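You operate a simulated robot arm through the tools that you are given. There is no shell and no other tool. Be economical: measure what you need, move in short steps, check, and stop when the job is done.

The job below is to be done with a simulated robot arm. You get a single attempt, and the scene is never put back.

JOB
Shut the drawer marked empties.

The check looks at the end state, three seconds after you hand in, the way a careful person would. Anything else that was tipped, shoved, dropped, spilled or broken makes it a failure.

ROBOT AND FRAMES
A 7-joint arm with a two-finger parallel gripper, fixed in place. Base frame: the origin is at the foot of the arm, x ahead of it, y to its left, z up. Lengths are in mm, angles in rad, forces in N, time in s.
With the tool pointing down near the work surface it reaches from about 240 to 660 mm from the base axis. Its first joint turns from -1.152 to 1.152 rad. Payload 1.57 kg.
Tool frame: the origin (TCP) lies between the finger pads and is the grasp point; the fingertips stand 30 mm ahead of it; z points along the fingers, y is the line along which they close. Largest opening 110 mm; finger width 24, thickness 12; the body of the gripper, 48 by 112 mm, starts 78 mm behind the TCP.
Orientation is that of the tool frame in the base frame, as a unit quaternion [w, x, y, z]. With the fingers straight down and closing along the base's y, the tool's x points along the base's -x, its y along +y and its z along -z.

CONTROLS
- The arm moves only by the tool send_rows. Its arguments are lists of equal length, an entry for each row: "xyz": the shift along the tool's x, y, z in units of 150 mm (1.0 is 150 mm), a list of three; "turn": the turn, a rotation vector about the tool's x, y, z in units of 90 degrees (1.0 is 90 degrees), a list of three; "gripper": the finger opening in mm, from 0 to 110. In form: {"xyz": [[dx, dy, dz], ...], "turn": [[ax, ay, az], ...], "gripper": [gripper, ...]}. A call has 1 to 20 rows; each row is the pose to reach, as a shift and turn from the pose commanded when the call began, along the tool's axes at that moment. A call with a number of a shift or a turn outside -1 to 1 is refused whole. A row lasts 0.2 s, in which the tool goes at most 50 mm and 0.15 rad; a call with a longer step from one row to the next is refused whole, and so is a gripper value outside its range. Where a pose cannot be reached the arm comes as near as it can. A force on the tool above 40 N (or 10 N above the force at the start of the call, whichever is more), or a blocked arm, ends the call early, and 0.2 s more pass. Each finger travels about 108 mm/s and halts on what it meets, pressing with about 38 N; the grip force reading is that of the motor and also rises with nothing between the fingers. The clock runs only during rows and for 0.2 s after the last one: add rows that repeat a pose to give the fingers time. The reply holds the time, the measured pose of the TCP, the force on the tool along the base axes, the opening and the grip force, in the units named above and with some noise, and new pictures: "pictures" is both (left out), scene, wrist or none.
- Cameras (640 x 400 px; columns grow to the right, rows downward): "scene" is fixed at [118.2, -379, 1388.6]; the picture's right is [0.99, -0.13, 0.00], its down [-0.09, -0.69, -0.71] and it looks along [0.10, 0.71, -0.70] (base axes); focal length 321 px, centre (320, 200). "wrist" rides on the gripper at [-36, 0, -80] in the tool frame; the picture's right is [0.00, -1.00, 0.00], its down [0.97, 0.00, -0.24] and it looks along [0.24, 0.00, 0.97] (tool axes); focal length 218 px, centre (320, 200).
- measure_at(camera, pixels): for up to 12 pixels [column, row] of the newest picture of that camera ("zoom" is the newest enlarged one), the place [x, y, z] in the base frame of the surface seen there, good to about 2 mm. The clock stands still meanwhile.
- zoom(camera, box): a new picture of the part [left, top, right, bottom] of that camera's present view, enlarged. The clock stands still meanwhile.
- close_job(): hands the job in; it is judged then, once.

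Go step by step. Measure first, check grasps and placings, and put right what went wrong. The budget is 60 turns and 120 pictures, counting those below and the enlarged ones. Unless the task says otherwise, let go and move clear before handing in, and close with one line.

The tools are called after "Request:" by a JSON object that holds its "method" and its "body". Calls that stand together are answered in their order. send_rows: Moves the arm, as the interface text tells. Its arguments: {"type":"object","properties":{"xyz":{"type":"array","items":{"type":"array","items":{"type":"number"}}},"turn":{"type":"array","items":{"type":"array","items":{"type":"number"}}},"gripper":{"type":"array","items":{"type":"number"}},"pictures":{"type":"string","enum":["both","scene","wrist","none"]}},"required":["xyz","turn","gripper"]} The other tools are called the same way: measure_at (camera, pixels) gives the place of the surface under pixels of a picture; zoom (camera, box) takes an enlarged picture of a part of a camera's view; close_job () hands the job in.

At the start:

```text
t: 0.0
tcp_pos: [412.9, 107.3, 840.3]
tcp_rot: [0.0, 0.001, 1.0, 0.001]
contact_force: [0.6, 0.4, -0.1]
width: 110.1
grasp_force: 0.1
```

scene: 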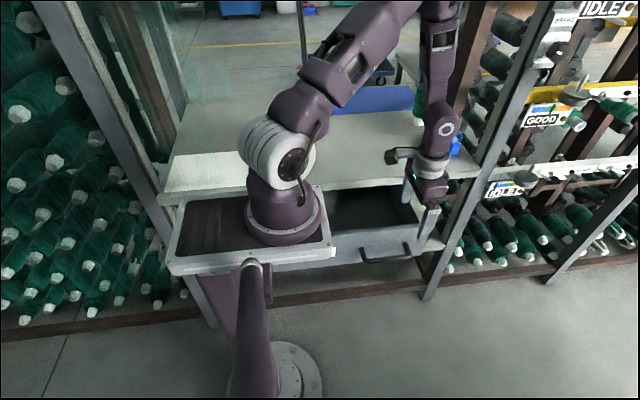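
wrist: 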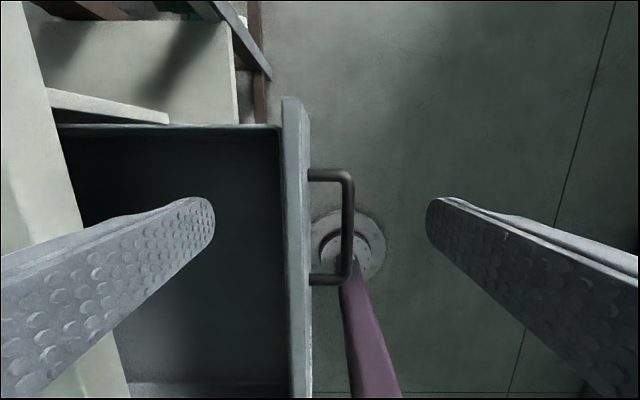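

The pictures show an open drawer with its handle at scene (385,255), and the handle also shows at wrist (330,225). I'll zoom in to look for labels and measure it.

Request:
{"method": "zoom", "body": {"camera": "scene", "box": [300, 150, 480, 290]}}

Request:
{"method": "zoom", "body": {"camera": "scene", "box": [150, 80, 480, 290]}}

Request:
{"method": "measure_at", "body": {"camera": "wrist", "pixels": [[345, 225], [297, 120], [297, 225], [297, 380], [200, 260], [270, 127], [150, 105], [20, 250], [100, 60], [180, 130], [315, 175], [315, 280]]}}

Request:
{"method": "measure_at", "body": {"camera": "scene", "pixels": [[362, 260], [409, 257], [345, 240], [425, 235], [345, 262], [425, 250], [370, 215], [410, 175], [355, 185], [450, 170], [310, 255], [360, 240]]}}

```text
2.86 times, centred on (390, 220) of scene
```

zoom: 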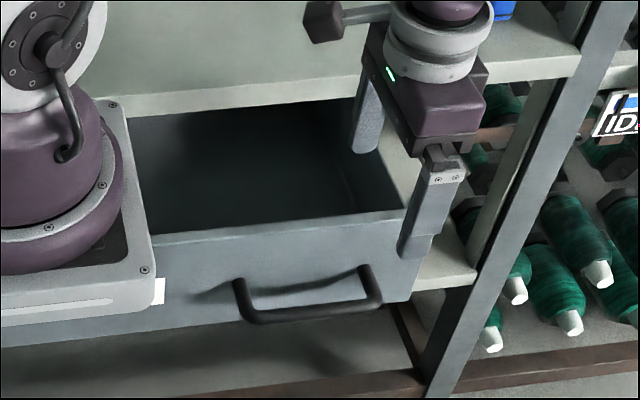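

```text
1.90 times, centred on (315, 185) of scene
```

zoom: 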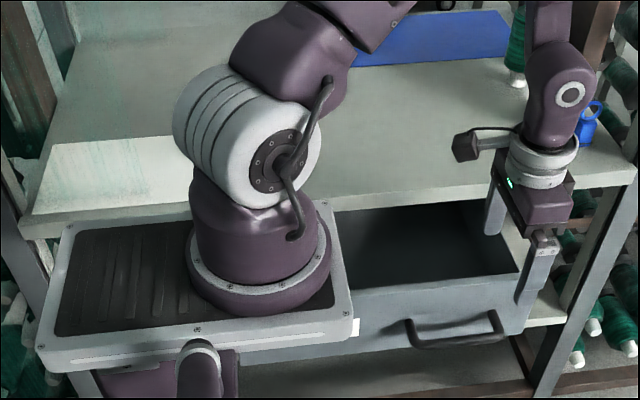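

```text
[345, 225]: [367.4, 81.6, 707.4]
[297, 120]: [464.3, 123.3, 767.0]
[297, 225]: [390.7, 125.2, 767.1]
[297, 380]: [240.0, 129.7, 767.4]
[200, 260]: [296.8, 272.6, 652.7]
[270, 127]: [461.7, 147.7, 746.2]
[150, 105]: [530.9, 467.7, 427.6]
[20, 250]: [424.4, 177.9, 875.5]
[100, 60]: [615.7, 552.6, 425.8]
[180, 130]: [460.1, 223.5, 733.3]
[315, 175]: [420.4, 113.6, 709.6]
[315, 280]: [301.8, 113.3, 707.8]
```

```text
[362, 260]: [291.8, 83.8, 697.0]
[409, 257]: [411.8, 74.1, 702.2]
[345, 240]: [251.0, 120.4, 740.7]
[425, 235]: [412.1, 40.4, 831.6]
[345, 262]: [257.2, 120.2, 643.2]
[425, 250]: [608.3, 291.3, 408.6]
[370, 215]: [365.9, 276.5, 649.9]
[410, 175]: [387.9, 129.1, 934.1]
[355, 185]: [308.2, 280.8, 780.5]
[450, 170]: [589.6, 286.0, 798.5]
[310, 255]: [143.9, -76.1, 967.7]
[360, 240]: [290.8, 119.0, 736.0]
```

The front face of the drawer sits at y≈120 with its top at z≈767, and the desk edge is at y≈280. I don't see a label yet, so I'll back off toward -y and tilt the wrist camera at the front to read it.

Request:
{"method": "send_rows", "body": {"xyz": [[0, -0.3, 0], [0, -0.6, 0], [0, -0.8, 0], [0, -0.9, 0], [0, -0.9, 0], [0, -0.9, 0], [0, -0.9, 0], [0, -0.9, 0], [0, -0.9, 0]], "turn": [[0, 0, 0], [-0.08, 0, 0], [-0.16, 0, 0], [-0.24, 0, 0], [-0.32, 0, 0], [-0.4, 0, 0], [-0.48, 0, 0], [-0.55, 0, 0], [-0.55, 0, 0]], "gripper": [110, 110, 110, 110, 110, 110, 110, 110, 110]}}

```text
t: 2.0
tcp_pos: [411.9, -27.8, 840.5]
tcp_rot: [0.0, -0.001, 0.908, 0.419]
contact_force: [0.3, 0.6, -1.0]
width: 109.9
grasp_force: 0.0
```

scene: 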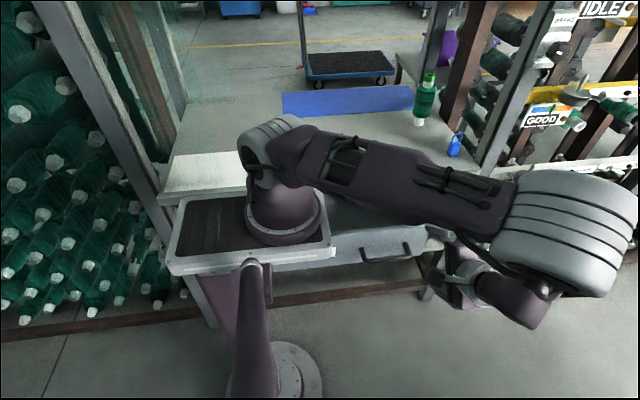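
wrist: 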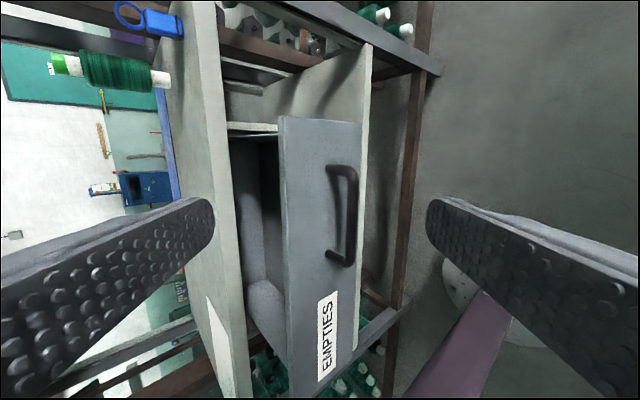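

The label at wrist (327,335) reads EMPTIES, so this is the right drawer. There seems to be something rounded inside at (262,300), so I'll check that and the path of the drawer.

Request:
{"method": "zoom", "body": {"camera": "wrist", "box": [200, 100, 380, 400]}}

Request:
{"method": "measure_at", "body": {"camera": "wrist", "pixels": [[265, 290], [265, 325], [248, 225], [270, 180], [285, 300], [318, 200], [318, 130], [230, 280], [215, 150], [255, 127], [290, 380], [330, 335]]}}

Request:
{"method": "zoom", "body": {"camera": "scene", "box": [300, 180, 460, 280]}}

```text
1.33 times, centred on (290, 250) of wrist
```

zoom: 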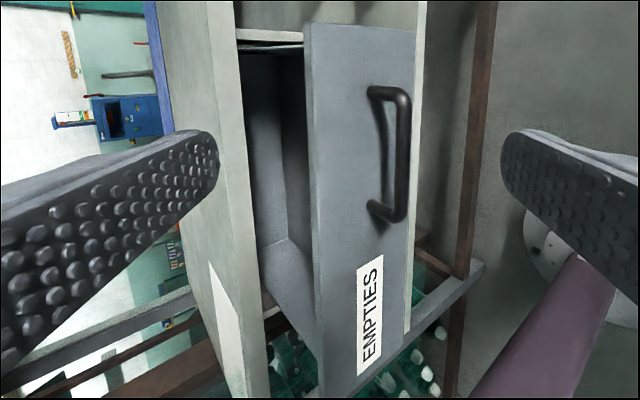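

```text
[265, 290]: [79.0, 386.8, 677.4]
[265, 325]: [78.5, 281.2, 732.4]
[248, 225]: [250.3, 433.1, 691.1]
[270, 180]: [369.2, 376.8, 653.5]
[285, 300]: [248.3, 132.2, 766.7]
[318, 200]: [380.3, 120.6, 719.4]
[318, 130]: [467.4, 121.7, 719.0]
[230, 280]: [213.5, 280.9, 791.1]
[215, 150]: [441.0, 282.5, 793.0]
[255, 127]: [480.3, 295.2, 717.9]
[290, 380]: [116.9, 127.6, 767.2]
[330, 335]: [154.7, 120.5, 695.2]
```

```text
4.00 times, centred on (380, 230) of scene
```

zoom: 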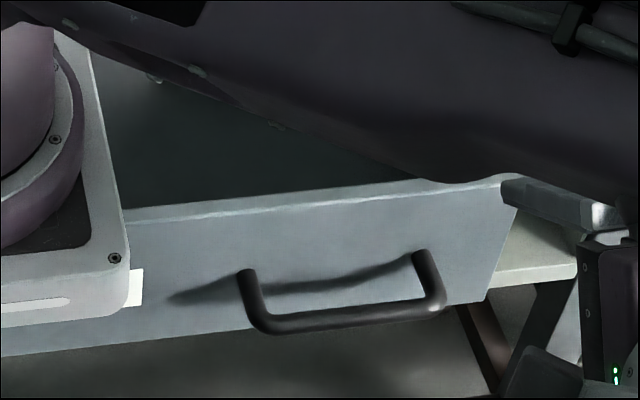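

The drawer is empty, its face spans x≈70–467 at y≈120, and the handle is off-centre. I'll close the fingers, line up near the centre of the front (x≈278) above handle level, and stop short of touching.

Request:
{"method": "send_rows", "body": {"xyz": [[0.2, 0, 0], [0.4, 0, 0], [0.6, 0, 0], [0.8, 0, 0], [0.893, 0, 0], [0.893, 0, 0.2], [0.893, -0.01, 0.4], [0.893, -0.013, 0.6], [0.893, -0.013, 0.8], [0.893, -0.013, 0.8]], "turn": [[0, 0, 0], [0, 0, 0], [0, 0, 0], [0, 0, 0], [0, 0, 0], [0, 0, 0], [0, 0, 0], [0, 0, 0], [0, 0, 0], [0, 0, 0]], "gripper": [80, 50, 20, 0, 0, 0, 0, 0, 0, 0]}}

```text
t: 4.2
tcp_pos: [277.9, 62.6, 760.6]
tcp_rot: [0.0, 0.0, 0.908, 0.419]
contact_force: [0.4, -0.1, 0.3]
width: 0.1
grasp_force: 21.4
```

scene: 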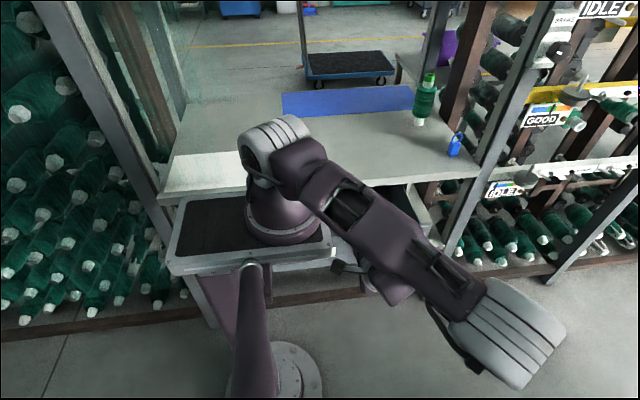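
wrist: 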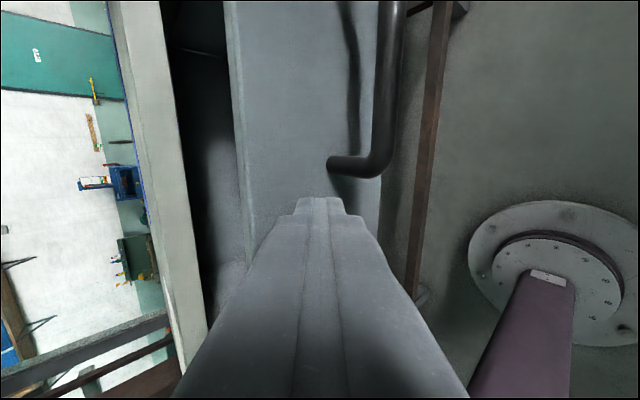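

The fingertips are lined up on bare face just left of the handle, with a gap of about 27 mm. Next I'll push slowly straight along +y.

Request:
{"method": "send_rows", "body": {"xyz": [[0, 0.0346, 0.0405], [0, 0.0692, 0.081], [0, 0.1038, 0.1215], [0, 0.1384, 0.162], [0, 0.173, 0.2025], [0, 0.2076, 0.243], [0, 0.2422, 0.2835], [0, 0.2768, 0.324], [0, 0.3114, 0.3645], [0, 0.346, 0.405]], "turn": [[0, 0, 0], [0, 0, 0], [0, 0, 0], [0, 0, 0], [0, 0, 0], [0, 0, 0], [0, 0, 0], [0, 0, 0], [0, 0, 0], [0, 0, 0]], "gripper": [0, 0, 0, 0, 0, 0, 0, 0, 0, 0]}}

```text
t: 6.4
tcp_pos: [278.9, 142.3, 761.2]
tcp_rot: [-0.001, -0.001, 0.908, 0.419]
contact_force: [-0.1, -1.1, -0.3]
width: 0.2
grasp_force: 21.7
```

scene: 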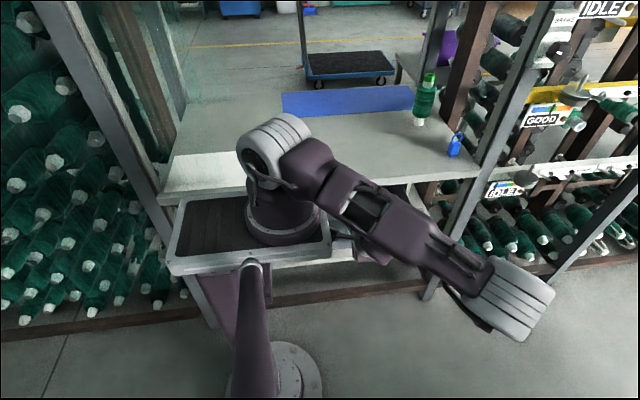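
wrist: 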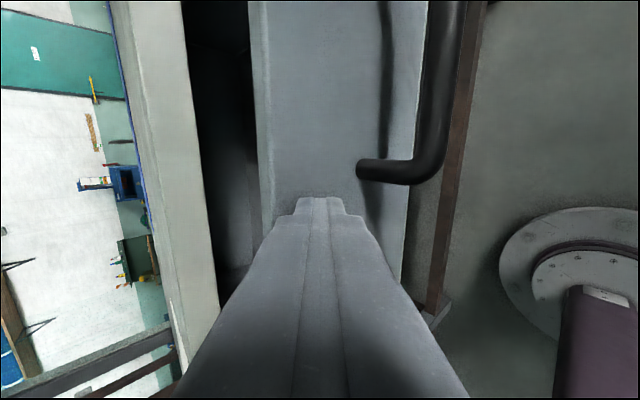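

The force stays low, and the handle has shifted in the wrist view. I'll measure how far the face has moved.

Request:
{"method": "measure_at", "body": {"camera": "wrist", "pixels": [[340, 50], [310, 150], [290, 180], [260, 100], [165, 200], [205, 200], [440, 50], [260, 20]]}}

```text
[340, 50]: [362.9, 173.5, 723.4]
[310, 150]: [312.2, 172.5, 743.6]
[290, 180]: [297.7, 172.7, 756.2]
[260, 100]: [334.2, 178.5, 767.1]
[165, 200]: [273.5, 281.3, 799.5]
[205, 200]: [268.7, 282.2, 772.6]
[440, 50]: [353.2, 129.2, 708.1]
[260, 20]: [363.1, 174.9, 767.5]
```

The face is now at y≈172.5 and still square, with about 109 mm left to the desk edge (y≈282). I'll keep pushing, with slower steps at the end.

Request:
{"method": "send_rows", "body": {"xyz": [[0, 0.0346, 0.0405], [0, 0.0692, 0.081], [0, 0.1038, 0.1215], [0, 0.1384, 0.162], [0, 0.173, 0.2025], [0, 0.2076, 0.243], [0, 0.2422, 0.2835], [0, 0.2768, 0.324], [0, 0.3114, 0.3645], [0, 0.346, 0.405], [0, 0.3633, 0.4253], [0, 0.3806, 0.4455], [0, 0.3979, 0.4658]], "turn": [[0, 0, 0], [0, 0, 0], [0, 0, 0], [0, 0, 0], [0, 0, 0], [0, 0, 0], [0, 0, 0], [0, 0, 0], [0, 0, 0], [0, 0, 0], [0, 0, 0], [0, 0, 0], [0, 0, 0]], "gripper": [0, 0, 0, 0, 0, 0, 0, 0, 0, 0, 0, 0, 0]}}

```text
t: 9.2
tcp_pos: [276.8, 235.2, 761.2]
tcp_rot: [0.001, 0.0, 0.908, 0.419]
contact_force: [0.2, -1.3, -1.1]
width: 0.0
grasp_force: 21.4
```

scene: 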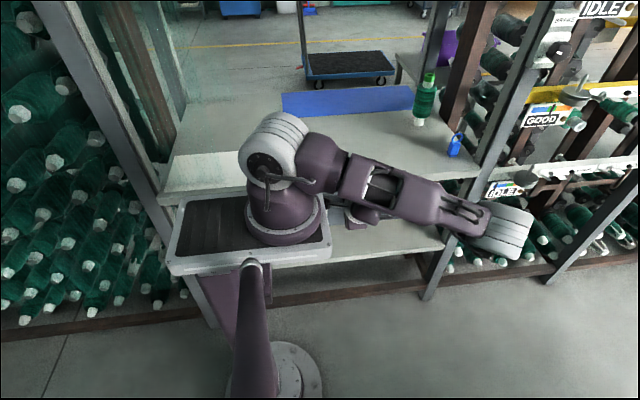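
wrist: 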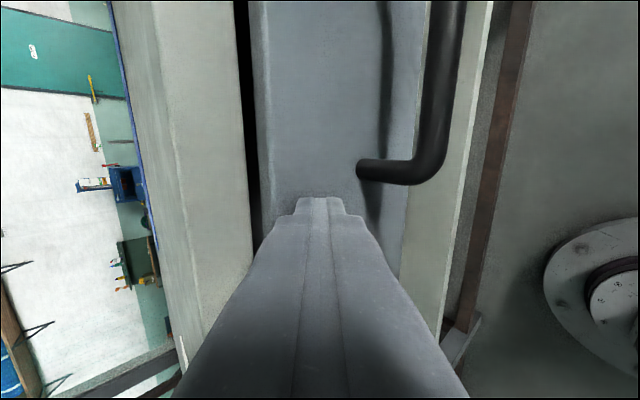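

The face is at about y≈265, and the remaining gap under the desk edge shows at wrist (245,150). I'll go on in 2.5 mm steps.

Request:
{"method": "send_rows", "body": {"xyz": [[0, 0.0108, 0.0127], [0, 0.0216, 0.0253], [0, 0.0325, 0.038], [0, 0.0433, 0.0507], [0, 0.0541, 0.0633], [0, 0.0649, 0.076], [0, 0.0649, 0.076]], "turn": [[0, 0, 0], [0, 0, 0], [0, 0, 0], [0, 0, 0], [0, 0, 0], [0, 0, 0], [0, 0, 0]], "gripper": [0, 0, 0, 0, 0, 0, 0]}}

```text
t: 10.8
tcp_pos: [278.6, 249.8, 762.3]
tcp_rot: [0.0, 0.0, 0.908, 0.419]
contact_force: [-1.0, -0.3, 0.6]
width: 0.0
grasp_force: 21.4
```

scene: 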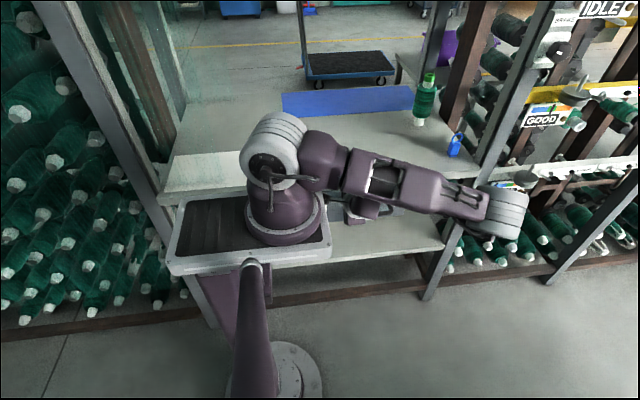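
wrist: 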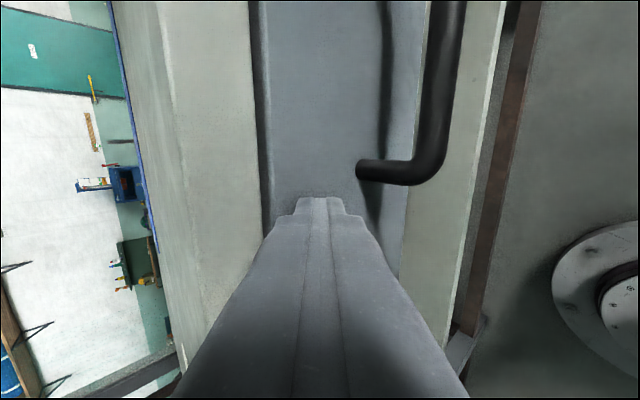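

Still no resistance, and the face is now about flush at y≈280. I'll continue in small steps until it meets its stop.

Request:
{"method": "send_rows", "body": {"xyz": [[0, 0.0087, 0.0101], [0, 0.0173, 0.0203], [0, 0.026, 0.0304], [0, 0.0346, 0.0405], [0, 0.0433, 0.0507], [0, 0.0433, 0.0507]], "turn": [[0, 0, 0], [0, 0, 0], [0, 0, 0], [0, 0, 0], [0, 0, 0], [0, 0, 0]], "gripper": [0, 0, 0, 0, 0, 0]}}

Request:
{"method": "measure_at", "body": {"camera": "wrist", "pixels": [[340, 50], [310, 150], [275, 100], [215, 100], [440, 50], [460, 150]]}}

```text
t: 11.8
tcp_pos: [278.5, 254.3, 760.7]
tcp_rot: [0.0, 0.001, 0.909, 0.417]
contact_force: [0.4, -17.2, 11.8]
width: 0.0
grasp_force: 21.3
stopped in row 4: the force on the tool passed its limit (the readings are from after the stop); the commanded pose is now the measured one
```

scene: 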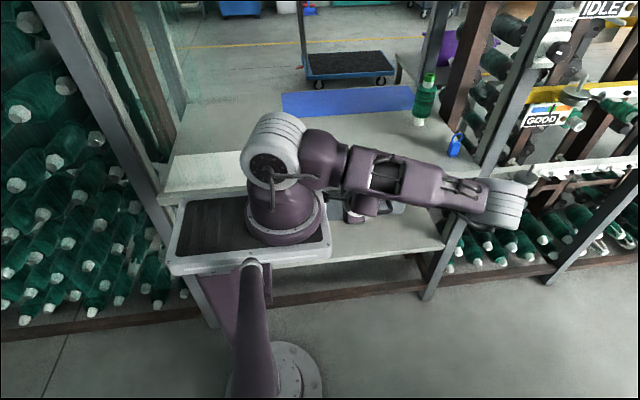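
wrist: 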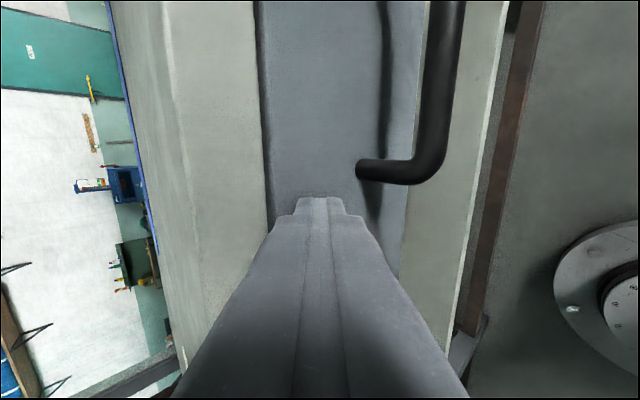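

```text
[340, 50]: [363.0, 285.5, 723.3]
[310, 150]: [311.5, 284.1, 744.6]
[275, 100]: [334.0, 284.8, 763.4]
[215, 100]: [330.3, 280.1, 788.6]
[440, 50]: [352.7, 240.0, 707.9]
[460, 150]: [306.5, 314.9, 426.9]
```

A firm stop came with the face at y≈284.5, level with the desk edge (≈281). I'll back straight off along -y and check that it stays shut.

Request:
{"method": "send_rows", "body": {"xyz": [[0, -0.0346, -0.0405], [0, -0.13, -0.152], [0, -0.26, -0.304], [0, -0.433, -0.507], [0, -0.606, -0.71], [0, -0.736, -0.862], [0, -0.736, -0.862]], "turn": [[0, 0, 0], [0, 0, 0], [0, 0, 0], [0, 0, 0], [0, 0, 0], [0, 0, 0], [0, 0, 0]], "gripper": [0, 0, 0, 0, 0, 0, 0]}}

```text
t: 13.4
tcp_pos: [278.3, 85.3, 761.8]
tcp_rot: [-0.001, -0.001, 0.909, 0.417]
contact_force: [0.1, 0.2, -0.8]
width: 0.0
grasp_force: 21.5
```

scene: 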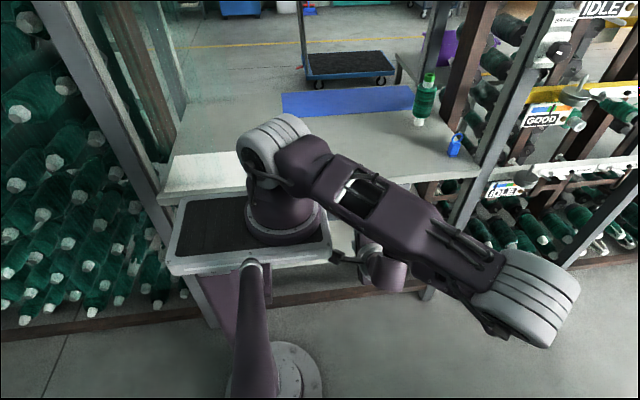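
wrist: 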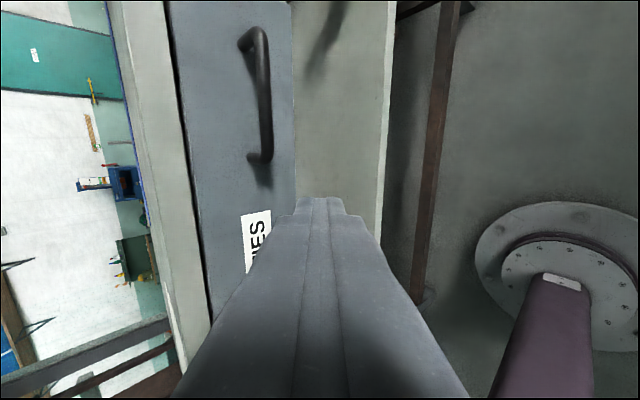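

The finger is clear and the drawer looks shut. I'll measure for any rebound or skew.

Request:
{"method": "measure_at", "body": {"camera": "wrist", "pixels": [[215, 30], [230, 180], [225, 270], [195, 150], [155, 100], [250, 250]]}}

Request:
{"method": "zoom", "body": {"camera": "wrist", "box": [120, 0, 320, 300]}}

```text
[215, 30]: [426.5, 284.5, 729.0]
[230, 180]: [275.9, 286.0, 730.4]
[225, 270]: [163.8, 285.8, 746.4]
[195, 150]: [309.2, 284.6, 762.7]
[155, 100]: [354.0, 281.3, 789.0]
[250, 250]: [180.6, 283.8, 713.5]
```

```text
1.33 times, centred on (220, 150) of wrist
```

zoom: 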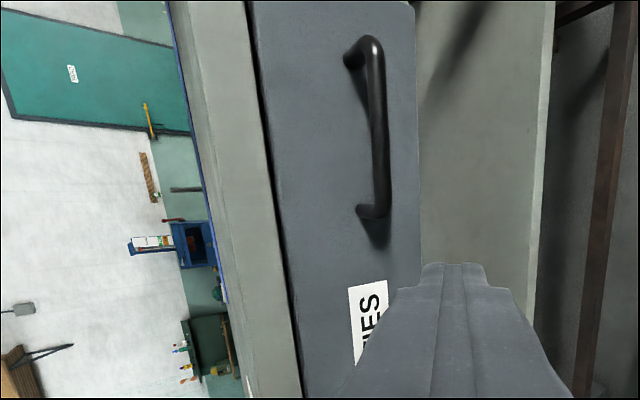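

The face stayed at y≈285 across its width, square and against its stop. The arm is clear and nothing else moved, so I'm handing in.

Request:
{"method": "close_job", "body": {}}

```text
The job is handed in.
```

The drawer marked EMPTIES is shut against its stop and stayed shut when I backed the arm away; nothing else was touched.
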